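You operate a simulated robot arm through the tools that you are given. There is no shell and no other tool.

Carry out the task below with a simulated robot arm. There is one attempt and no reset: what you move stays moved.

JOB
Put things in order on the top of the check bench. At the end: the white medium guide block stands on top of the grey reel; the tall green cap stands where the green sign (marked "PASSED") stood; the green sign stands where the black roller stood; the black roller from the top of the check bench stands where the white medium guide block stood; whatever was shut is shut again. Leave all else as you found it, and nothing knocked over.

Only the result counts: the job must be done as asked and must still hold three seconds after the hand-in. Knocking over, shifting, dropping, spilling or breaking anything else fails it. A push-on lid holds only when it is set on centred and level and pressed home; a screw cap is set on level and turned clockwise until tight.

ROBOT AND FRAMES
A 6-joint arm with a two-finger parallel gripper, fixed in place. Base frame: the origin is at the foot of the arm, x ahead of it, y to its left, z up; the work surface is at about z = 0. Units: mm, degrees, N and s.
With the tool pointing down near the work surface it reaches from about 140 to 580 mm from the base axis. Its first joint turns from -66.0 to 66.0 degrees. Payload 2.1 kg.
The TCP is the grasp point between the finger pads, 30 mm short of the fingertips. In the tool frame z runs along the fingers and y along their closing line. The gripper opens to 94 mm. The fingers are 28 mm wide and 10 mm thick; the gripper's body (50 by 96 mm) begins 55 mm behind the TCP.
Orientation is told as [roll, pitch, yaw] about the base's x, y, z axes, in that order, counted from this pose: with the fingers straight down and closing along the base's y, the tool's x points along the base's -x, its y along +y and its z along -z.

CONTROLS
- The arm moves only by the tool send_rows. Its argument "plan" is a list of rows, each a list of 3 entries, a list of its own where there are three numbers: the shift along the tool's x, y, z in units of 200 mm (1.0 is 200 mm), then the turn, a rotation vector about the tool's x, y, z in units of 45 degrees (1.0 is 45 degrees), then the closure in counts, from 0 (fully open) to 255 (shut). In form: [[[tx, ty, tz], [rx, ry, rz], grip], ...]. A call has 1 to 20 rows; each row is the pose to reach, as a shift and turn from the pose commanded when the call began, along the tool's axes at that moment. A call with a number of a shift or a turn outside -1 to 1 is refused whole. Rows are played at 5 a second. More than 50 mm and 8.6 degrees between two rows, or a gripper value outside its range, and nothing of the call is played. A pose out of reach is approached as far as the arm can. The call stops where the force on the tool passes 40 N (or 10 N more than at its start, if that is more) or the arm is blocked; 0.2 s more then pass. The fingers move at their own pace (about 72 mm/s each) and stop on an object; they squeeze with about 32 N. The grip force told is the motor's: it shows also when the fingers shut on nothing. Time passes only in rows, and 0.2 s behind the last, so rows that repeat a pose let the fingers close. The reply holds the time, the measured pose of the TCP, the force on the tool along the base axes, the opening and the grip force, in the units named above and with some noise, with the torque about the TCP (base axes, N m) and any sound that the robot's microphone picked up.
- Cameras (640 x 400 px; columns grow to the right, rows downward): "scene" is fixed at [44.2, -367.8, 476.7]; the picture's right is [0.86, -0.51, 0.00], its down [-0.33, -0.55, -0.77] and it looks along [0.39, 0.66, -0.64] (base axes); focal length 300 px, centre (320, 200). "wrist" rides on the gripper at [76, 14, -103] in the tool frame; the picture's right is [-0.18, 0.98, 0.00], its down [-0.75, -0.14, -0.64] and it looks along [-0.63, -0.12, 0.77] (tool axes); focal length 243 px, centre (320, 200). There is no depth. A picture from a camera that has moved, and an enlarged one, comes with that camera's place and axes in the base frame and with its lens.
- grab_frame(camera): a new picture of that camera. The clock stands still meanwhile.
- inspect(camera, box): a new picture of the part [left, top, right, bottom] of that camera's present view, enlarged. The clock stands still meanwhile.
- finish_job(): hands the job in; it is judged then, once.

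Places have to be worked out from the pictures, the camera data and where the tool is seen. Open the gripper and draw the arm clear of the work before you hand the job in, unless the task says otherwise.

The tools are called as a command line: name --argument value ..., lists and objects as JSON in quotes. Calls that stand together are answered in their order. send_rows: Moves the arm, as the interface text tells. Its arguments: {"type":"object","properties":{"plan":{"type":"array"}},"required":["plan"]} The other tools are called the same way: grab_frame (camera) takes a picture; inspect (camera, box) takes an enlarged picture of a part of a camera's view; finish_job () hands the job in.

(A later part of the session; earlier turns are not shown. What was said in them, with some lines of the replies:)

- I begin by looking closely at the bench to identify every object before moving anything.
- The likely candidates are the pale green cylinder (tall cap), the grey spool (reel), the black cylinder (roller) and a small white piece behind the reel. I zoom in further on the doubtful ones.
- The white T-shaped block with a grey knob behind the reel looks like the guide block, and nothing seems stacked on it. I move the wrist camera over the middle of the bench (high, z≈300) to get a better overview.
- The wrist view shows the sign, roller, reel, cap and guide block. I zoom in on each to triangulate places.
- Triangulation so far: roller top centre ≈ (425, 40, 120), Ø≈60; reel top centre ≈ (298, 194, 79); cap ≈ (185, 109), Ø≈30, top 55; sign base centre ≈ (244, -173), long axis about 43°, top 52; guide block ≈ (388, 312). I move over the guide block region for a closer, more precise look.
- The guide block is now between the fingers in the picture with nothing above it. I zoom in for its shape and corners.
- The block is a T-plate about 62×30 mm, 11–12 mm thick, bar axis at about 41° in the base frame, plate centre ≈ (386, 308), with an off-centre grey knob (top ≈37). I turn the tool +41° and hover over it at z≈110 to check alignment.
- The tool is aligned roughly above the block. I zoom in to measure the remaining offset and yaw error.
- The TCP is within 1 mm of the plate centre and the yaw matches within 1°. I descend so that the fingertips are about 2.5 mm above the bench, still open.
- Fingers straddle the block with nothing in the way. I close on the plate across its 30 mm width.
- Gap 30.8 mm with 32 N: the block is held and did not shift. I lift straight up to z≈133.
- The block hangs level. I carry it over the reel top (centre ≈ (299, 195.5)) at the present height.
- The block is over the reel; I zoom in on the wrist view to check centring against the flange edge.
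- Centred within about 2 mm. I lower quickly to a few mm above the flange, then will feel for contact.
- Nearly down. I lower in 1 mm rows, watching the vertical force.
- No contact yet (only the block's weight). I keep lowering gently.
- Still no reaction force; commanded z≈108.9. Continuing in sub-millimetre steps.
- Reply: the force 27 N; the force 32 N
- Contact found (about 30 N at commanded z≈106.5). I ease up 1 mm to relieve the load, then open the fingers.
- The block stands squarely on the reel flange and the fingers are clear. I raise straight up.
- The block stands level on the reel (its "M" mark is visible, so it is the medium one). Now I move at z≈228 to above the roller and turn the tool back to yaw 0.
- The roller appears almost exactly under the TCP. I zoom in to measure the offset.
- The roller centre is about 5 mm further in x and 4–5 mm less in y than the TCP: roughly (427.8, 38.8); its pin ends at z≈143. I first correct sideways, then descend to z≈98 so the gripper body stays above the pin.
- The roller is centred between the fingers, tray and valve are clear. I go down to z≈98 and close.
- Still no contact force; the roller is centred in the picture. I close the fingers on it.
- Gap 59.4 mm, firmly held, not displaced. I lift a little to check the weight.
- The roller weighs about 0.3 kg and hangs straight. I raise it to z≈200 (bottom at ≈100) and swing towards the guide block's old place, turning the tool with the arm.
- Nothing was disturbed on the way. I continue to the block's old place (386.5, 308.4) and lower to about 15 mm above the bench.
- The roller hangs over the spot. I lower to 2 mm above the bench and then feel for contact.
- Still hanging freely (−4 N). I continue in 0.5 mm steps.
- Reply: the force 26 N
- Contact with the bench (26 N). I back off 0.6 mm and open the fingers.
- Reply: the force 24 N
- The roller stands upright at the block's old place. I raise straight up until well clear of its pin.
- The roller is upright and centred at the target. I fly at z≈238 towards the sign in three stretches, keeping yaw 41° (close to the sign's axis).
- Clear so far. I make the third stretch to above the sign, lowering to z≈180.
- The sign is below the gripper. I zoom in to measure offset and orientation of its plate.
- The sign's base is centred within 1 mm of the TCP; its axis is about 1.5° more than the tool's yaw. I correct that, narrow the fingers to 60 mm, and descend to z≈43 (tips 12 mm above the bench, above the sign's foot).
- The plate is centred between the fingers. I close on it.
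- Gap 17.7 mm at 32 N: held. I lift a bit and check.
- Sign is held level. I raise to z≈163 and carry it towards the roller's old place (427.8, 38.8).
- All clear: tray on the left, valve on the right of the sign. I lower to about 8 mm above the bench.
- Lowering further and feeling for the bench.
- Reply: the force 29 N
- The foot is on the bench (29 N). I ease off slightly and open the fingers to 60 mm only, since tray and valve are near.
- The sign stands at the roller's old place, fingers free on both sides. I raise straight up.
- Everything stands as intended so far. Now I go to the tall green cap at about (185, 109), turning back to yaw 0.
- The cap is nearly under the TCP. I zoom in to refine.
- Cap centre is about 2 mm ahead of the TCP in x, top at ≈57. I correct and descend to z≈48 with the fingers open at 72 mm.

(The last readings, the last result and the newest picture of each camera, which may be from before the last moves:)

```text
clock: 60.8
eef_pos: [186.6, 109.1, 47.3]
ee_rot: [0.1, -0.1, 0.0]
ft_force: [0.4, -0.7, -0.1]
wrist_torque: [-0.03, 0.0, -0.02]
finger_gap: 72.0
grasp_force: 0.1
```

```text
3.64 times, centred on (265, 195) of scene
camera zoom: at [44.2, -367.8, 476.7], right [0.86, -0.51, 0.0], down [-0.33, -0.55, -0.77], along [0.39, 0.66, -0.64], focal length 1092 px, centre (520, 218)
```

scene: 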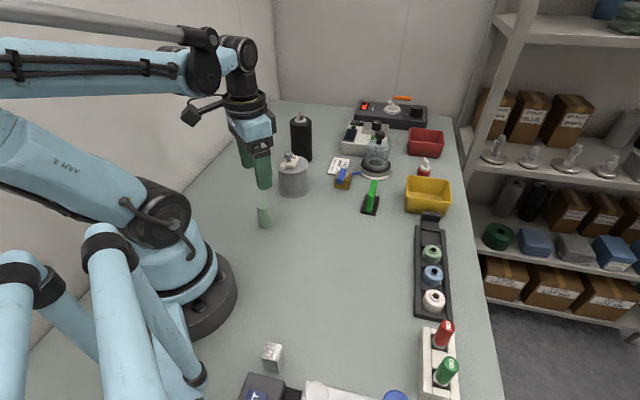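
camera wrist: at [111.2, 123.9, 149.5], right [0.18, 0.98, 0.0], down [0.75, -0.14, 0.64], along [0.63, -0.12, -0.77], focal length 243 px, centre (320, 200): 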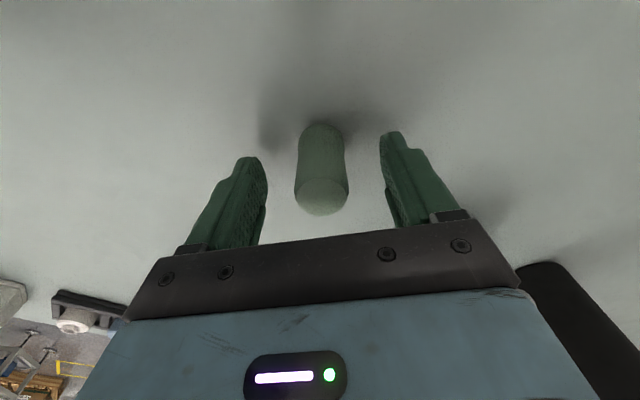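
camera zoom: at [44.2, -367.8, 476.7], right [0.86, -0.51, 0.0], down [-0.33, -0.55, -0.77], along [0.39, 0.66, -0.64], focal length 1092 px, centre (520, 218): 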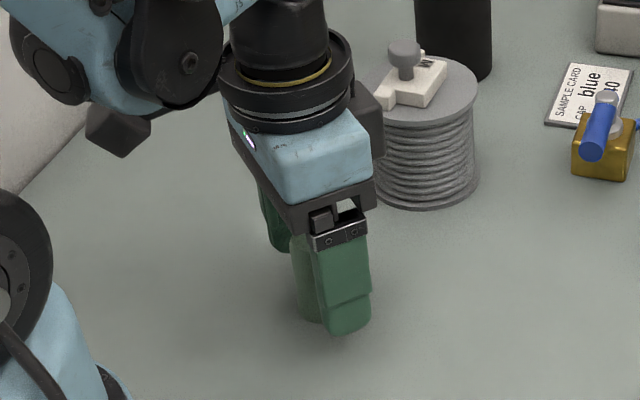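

The cap stands centred between the fingers. I close.

send_rows --plan '[[[0, 0, 0], [0, 0, 0], 150], [[0, 0, 0], [0, 0, 0], 255], [[0, 0, 0], [0, 0, 0], 255], [[0, 0, 0], [0, 0, 0], 255], [[0, 0, 0], [0, 0, 0], 255]]'

grab_frame --camera "wrist"

```text
clock: 62.0
eef_pos: [187.6, 108.6, 48.7]
ee_rot: [0.0, -0.1, 0.0]
ft_force: [-0.3, -0.6, 0.4]
wrist_torque: [-0.01, 0.0, -0.02]
finger_gap: 27.9
grasp_force: 12.3
```

```text
taken
camera wrist: at [111.2, 123.9, 149.7], right [0.18, 0.98, 0.0], down [0.75, -0.14, 0.64], along [0.63, -0.12, -0.77], focal length 243 px, centre (320, 200)
```

wrist: 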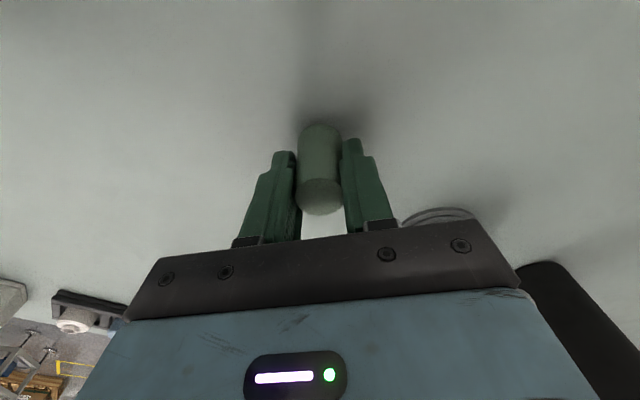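

The grip force is only 12 N so far; I hold the closure for a moment to see it settle.

send_rows --plan '[[[0, 0, 0], [0, 0, 0], 255], [[0, 0, 0], [0, 0, 0], 255], [[0, 0, 0], [0, 0, 0], 255]]'

```text
clock: 62.8
eef_pos: [186.6, 109.1, 48.7]
ee_rot: [0.0, -0.2, 0.1]
ft_force: [0.5, 0.0, 1.0]
wrist_torque: [0.0, -0.01, -0.02]
finger_gap: 28.0
grasp_force: 11.6
```

It settles at 12 N, 28 mm gap; the cap is small and light, so I try a slow lift and check for slip.

send_rows --plan '[[[0, 0, -0.02], [0, 0, 0], 255], [[0, 0, -0.05], [0, 0, 0], 255], [[0, 0, -0.1], [0, 0, 0], 255], [[0, 0, -0.15], [0, 0, 0], 255], [[0, 0, -0.15], [0, 0, 0], 255]]'

grab_frame --camera "wrist"

inspect --camera "scene" --box '[200, 140, 330, 250]'

```text
clock: 64.0
eef_pos: [187.1, 108.3, 78.6]
ee_rot: [-0.1, -0.1, 0.0]
ft_force: [0.6, -0.7, 0.2]
wrist_torque: [0.01, 0.04, 0.02]
finger_gap: 28.0
grasp_force: 12.0
```

```text
taken
camera wrist: at [110.9, 123.9, 180.1], right [0.18, 0.98, 0.0], down [0.75, -0.14, 0.64], along [0.63, -0.12, -0.77], focal length 243 px, centre (320, 200)
```

wrist: 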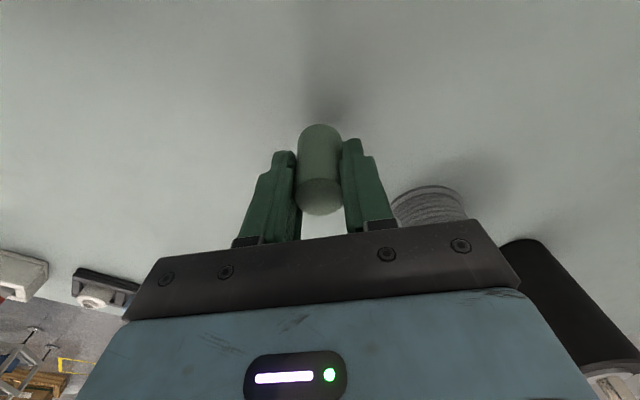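

```text
3.64 times, centred on (265, 195) of scene
camera zoom: at [44.3, -367.8, 476.7], right [0.86, -0.51, 0.0], down [-0.33, -0.55, -0.77], along [0.39, 0.66, -0.64], focal length 1092 px, centre (520, 218)
```

zoom: 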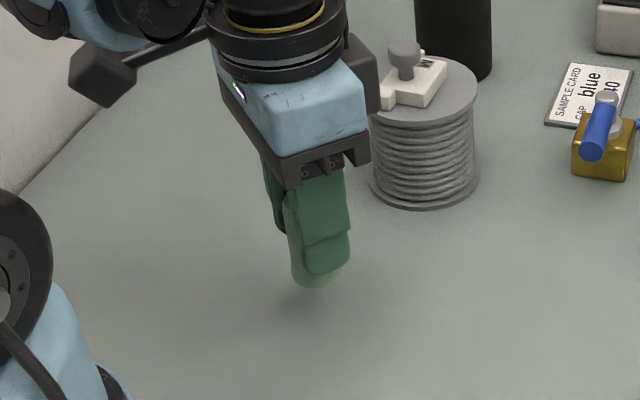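

The cap is held straight. I raise it to z≈138 and carry it over to the sign's old place (244.6, −172.7) in two stretches.

send_rows --plan '[[[0, 0, -0.1], [0, 0, 0], 255], [[0, 0, -0.22], [0, 0, 0], 255], [[0, -0.05, -0.3], [0, 0, 0], 255], [[-0.03, -0.16, -0.3], [0, 0, 0], 255], [[-0.06, -0.3, -0.3], [0, 0, 0], 255], [[-0.09, -0.44, -0.3], [0, 0, 0], 255], [[-0.12, -0.58, -0.3], [0, 0, 0], 255], [[-0.144, -0.7035, -0.3], [0, 0, 0], 255]]'

send_rows --plan '[[[-0.03, -0.15, 0], [0, 0, 0], 255], [[-0.06, -0.3, 0], [0, 0, 0], 255], [[-0.09, -0.45, 0], [0, 0, 0], 255], [[-0.12, -0.58, 0], [0, 0, 0], 255], [[-0.135, -0.66, 0], [0, 0, 0], 255], [[-0.1445, -0.7035, 0], [0, 0, 0], 255], [[-0.1445, -0.7035, 0], [0, 0, 0], 255]]'

grab_frame --camera "wrist"

grab_frame --camera "scene"

```text
clock: 65.8
eef_pos: [216.1, -32.4, 137.1]
ee_rot: [0.1, -0.1, -0.1]
ft_force: [0.1, -0.1, -0.2]
wrist_torque: [0.01, -0.04, -0.01]
finger_gap: 27.9
grasp_force: 12.4
```

```text
clock: 67.4
eef_pos: [244.3, -173.0, 137.6]
ee_rot: [0.0, -0.1, 0.0]
ft_force: [0.2, 0.6, -0.7]
wrist_torque: [0.02, 0.0, 0.04]
finger_gap: 28.0
grasp_force: 12.4
```

```text
taken
camera wrist: at [168.8, -157.6, 239.7], right [0.18, 0.98, 0.0], down [0.75, -0.14, 0.64], along [0.63, -0.12, -0.77], focal length 243 px, centre (320, 200)
```

wrist: 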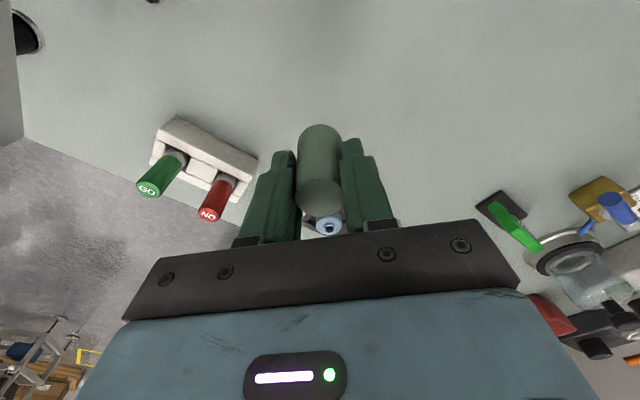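

```text
taken
```

scene: 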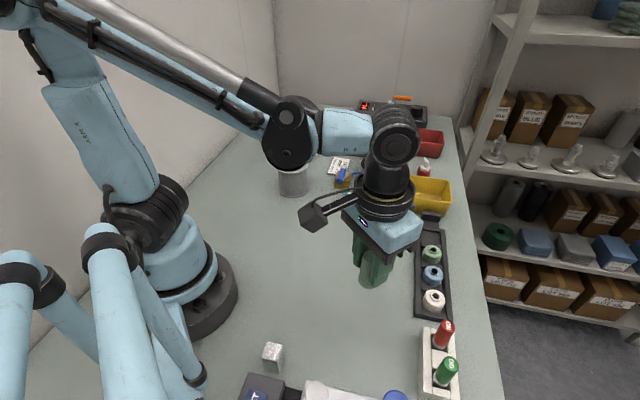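

The cap hangs over the sign's old place. I lower to about 4 mm above the bench, then feel for contact.

send_rows --plan '[[[0, 0, 0.12], [0, 0, 0], 255], [[0, 0, 0.25], [0, 0, 0], 255], [[0, 0, 0.36], [0, 0, 0], 255], [[0, 0, 0.41], [0, 0, 0], 255], [[0, 0, 0.43], [0, 0, 0], 255], [[0, 0, 0.43], [0, 0, 0], 255]]'

grab_frame --camera "wrist"

send_rows --plan '[[[0, 0, 0.005], [0, 0, 0], 255], [[0, 0, 0.01], [0, 0, 0], 255], [[0, 0, 0.0125], [0, 0, 0], 255]]'

```text
clock: 68.8
eef_pos: [245.1, -172.9, 51.1]
ee_rot: [0.0, -0.1, 0.0]
ft_force: [0.3, -0.2, 0.3]
wrist_torque: [0.0, 0.02, -0.04]
finger_gap: 28.0
grasp_force: 12.2
```

```text
taken
camera wrist: at [168.9, -157.3, 153.5], right [0.18, 0.98, 0.0], down [0.75, -0.14, 0.64], along [0.63, -0.12, -0.77], focal length 243 px, centre (320, 200)
```

wrist: 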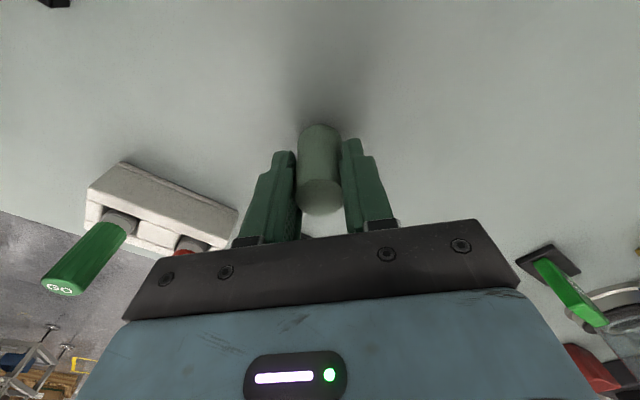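

```text
clock: 69.6
eef_pos: [245.0, -172.6, 49.2]
ee_rot: [-0.1, 0.0, 0.0]
ft_force: [-0.5, 1.0, -0.5]
wrist_torque: [0.02, -0.01, 0.01]
finger_gap: 28.1
grasp_force: 11.8
```

Commanded z≈49.5, no contact yet. I go on in about 0.5 mm steps.

send_rows --plan '[[[0, 0, 0.0025], [0, 0, 0], 255], [[0, 0, 0.005], [0, 0, 0], 255]]'

send_rows --plan '[[[0, 0, 0.0025], [0, 0, 0], 255], [[0, 0, 0.0025], [0, 0, 0], 255]]'

send_rows --plan '[[[0, 0, 0.0025], [0, 0, 0], 255], [[0, 0, 0.0025], [0, 0, 0], 255]]'

```text
clock: 70.2
eef_pos: [245.3, -172.8, 47.2]
ee_rot: [0.0, -0.1, -0.1]
ft_force: [0.0, -0.1, 0.1]
wrist_torque: [-0.02, -0.01, 0.01]
finger_gap: 27.8
grasp_force: 11.9
```

```text
clock: 70.8
eef_pos: [244.7, -172.1, 47.4]
ee_rot: [-0.1, -0.1, 0.0]
ft_force: [-0.8, 0.1, 2.5]
wrist_torque: [0.04, 0.02, -0.01]
finger_gap: 27.8
grasp_force: 12.0
```

```text
clock: 71.4
eef_pos: [245.2, -172.0, 46.8]
ee_rot: [0.0, -0.1, 0.0]
ft_force: [0.1, -0.8, 11.0]
wrist_torque: [-0.03, -0.02, 0.03]
finger_gap: 28.1
grasp_force: 11.9
```

Contact (11 N). I back off 0.4 mm and open to 60 mm.

send_rows --plan '[[[0, 0, -0.002], [0, 0, 0], 255], [[0, 0, -0.002], [0, 0, 0], 255]]'

send_rows --plan '[[[0, 0, 0], [0, 0, 0], 160], [[0, 0, 0], [0, 0, 0], 120], [[0, 0, 0], [0, 0, 0], 92], [[0, 0, 0], [0, 0, 0], 92]]'

grab_frame --camera "wrist"

```text
clock: 72.0
eef_pos: [245.4, -172.7, 47.8]
ee_rot: [0.0, -0.2, 0.0]
ft_force: [-0.2, -0.2, -1.3]
wrist_torque: [0.03, -0.02, 0.02]
finger_gap: 28.1
grasp_force: 12.1
```

```text
clock: 73.0
eef_pos: [246.0, -172.8, 47.3]
ee_rot: [0.0, 0.0, 0.1]
ft_force: [0.1, 1.2, -0.3]
wrist_torque: [-0.02, 0.0, -0.01]
finger_gap: 59.8
grasp_force: 0.1
```

```text
taken
camera wrist: at [169.0, -157.4, 149.5], right [0.18, 0.98, 0.0], down [0.75, -0.14, 0.64], along [0.63, -0.12, -0.77], focal length 243 px, centre (320, 200)
```

wrist: 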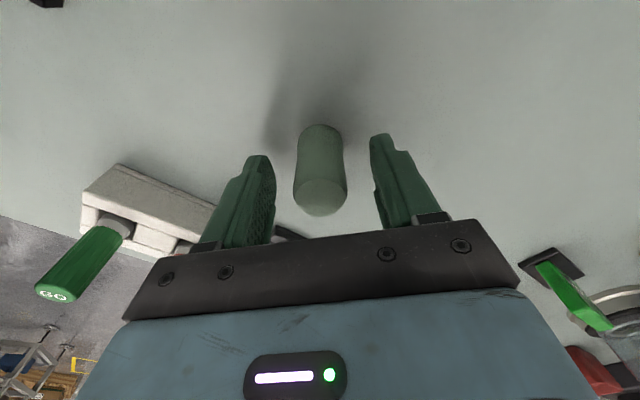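

The cap stands free between the open fingers. I raise straight up, then move back to a clear pose over the middle and check everything.

send_rows --plan '[[[0, 0, -0.04], [0, 0, 0], 92], [[0, 0, -0.15], [0, 0, 0], 92], [[0, 0, -0.35], [0, 0, 0], 92], [[0, 0, -0.55], [0, 0, 0], 60], [[0, 0, -0.75], [0, 0, 0], 30], [[0, 0, -0.95], [0, 0, 0], 0], [[0, 0, -0.95], [0, 0, 0], 0]]'

grab_frame --camera "wrist"

send_rows --plan '[[[0.0, 0.15, -0.05], [0, 0, 0], 0], [[0.0, 0.35, -0.1], [0, 0, 0], 0], [[0.0, 0.55, -0.15], [0, 0, 0], 0], [[0.0, 0.75, -0.2], [0, 0, 0], 0], [[0.0, 0.95, -0.25], [0, 0, 0], 0], [[0.0, 0.95, -0.25], [0, 0, 0], 0]]'

grab_frame --camera "scene"

grab_frame --camera "wrist"

```text
clock: 74.6
eef_pos: [243.1, -172.4, 236.7]
ee_rot: [0.0, -0.2, 0.0]
ft_force: [0.1, 0.2, 0.4]
wrist_torque: [-0.02, 0.02, 0.0]
finger_gap: 93.9
grasp_force: 0.1
```

```text
taken
camera wrist: at [168.0, -157.6, 339.6], right [0.18, 0.98, 0.0], down [0.75, -0.14, 0.64], along [0.63, -0.12, -0.77], focal length 243 px, centre (320, 200)
```

wrist: 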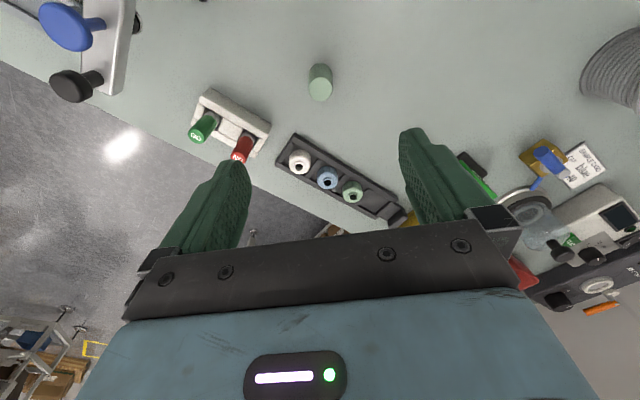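

```text
clock: 76.0
eef_pos: [244.2, 17.9, 289.5]
ee_rot: [0.0, -0.1, 0.0]
ft_force: [-0.3, -0.2, -0.5]
wrist_torque: [0.0, 0.03, -0.01]
finger_gap: 94.2
grasp_force: 0.1
```

```text
taken
```

scene: 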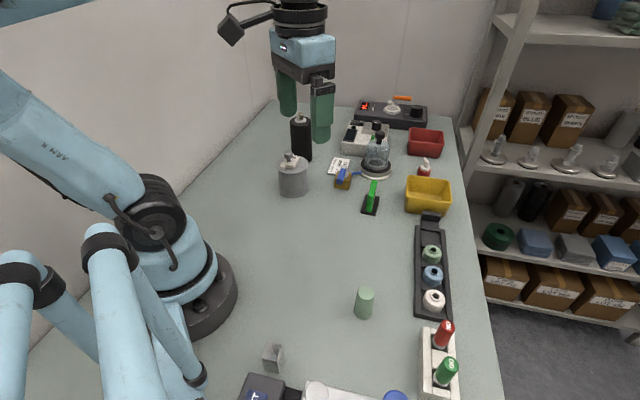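

```text
taken
camera wrist: at [168.8, 32.9, 391.0], right [0.18, 0.98, 0.0], down [0.75, -0.14, 0.64], along [0.63, -0.12, -0.77], focal length 243 px, centre (320, 200)
```

wrist: 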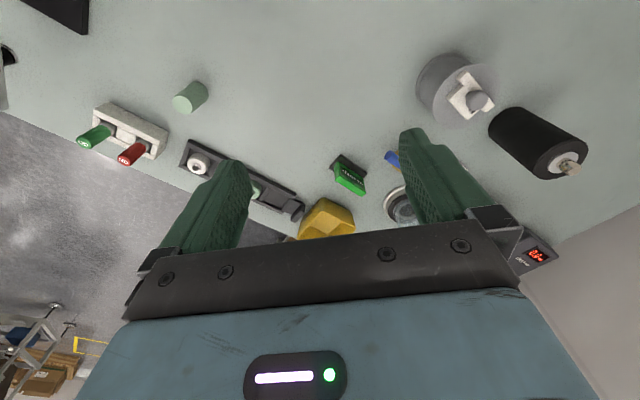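

All four pieces appear to be in place. I check the details enlarged before handing in.

inspect --camera "scene" --box '[250, 100, 400, 220]'

inspect --camera "scene" --box '[220, 250, 480, 400]'

inspect --camera "wrist" --box '[300, 40, 620, 240]'

```text
3.33 times, centred on (325, 160) of scene
camera zoom: at [44.3, -367.8, 476.7], right [0.86, -0.51, 0.0], down [-0.33, -0.55, -0.77], along [0.39, 0.66, -0.64], focal length 1001 px, centre (303, 333)
```

zoom: 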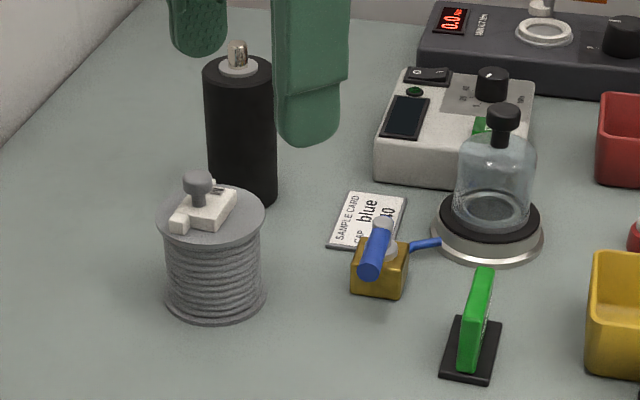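

```text
2.46 times, centred on (350, 325) of scene
camera zoom: at [44.3, -367.8, 476.7], right [0.86, -0.51, 0.0], down [-0.33, -0.55, -0.77], along [0.39, 0.66, -0.64], focal length 739 px, centre (246, -108)
```

zoom: 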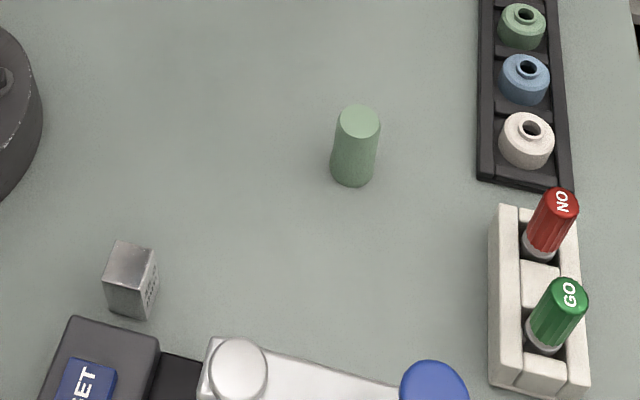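

```text
2.00 times, centred on (460, 140) of wrist
camera zoom: at [168.8, 32.9, 391.0], right [0.18, 0.98, 0.0], down [0.75, -0.14, 0.64], along [0.63, -0.12, -0.77], focal length 485 px, centre (40, 320)
```

zoom: 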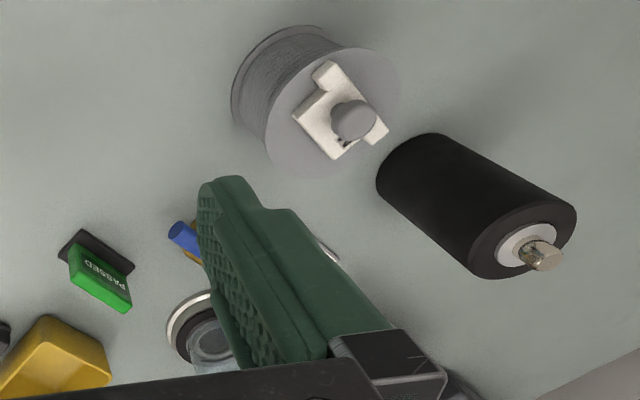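

The block stands on the reel, the roller at the block's place, the sign at the roller's place and the cap at the sign's place. Everything is upright and nothing else has moved. Nothing shut was opened. The gripper is open and clear, so I hand the job in.

finish_job

```text
The job is handed in.
```

I handed the job in with all four pieces placed as asked. The last pictures before hand-in showed every piece upright and nothing else on the bench moved.

- **White medium guide block:** stands level on top of the grey reel, with its "M" mark visible.
- **Black roller:** stands where the guide block stood. I centred it on the block's flat plate, because the block's knob sits about 10 mm off that centre.
- **Green "PASSED" sign:** stands where the roller stood, facing the same way as before.
- **Tall green cap:** stands where the sign stood.

I opened nothing, so there was nothing to shut again. The gripper is open and the arm is clear of the work.
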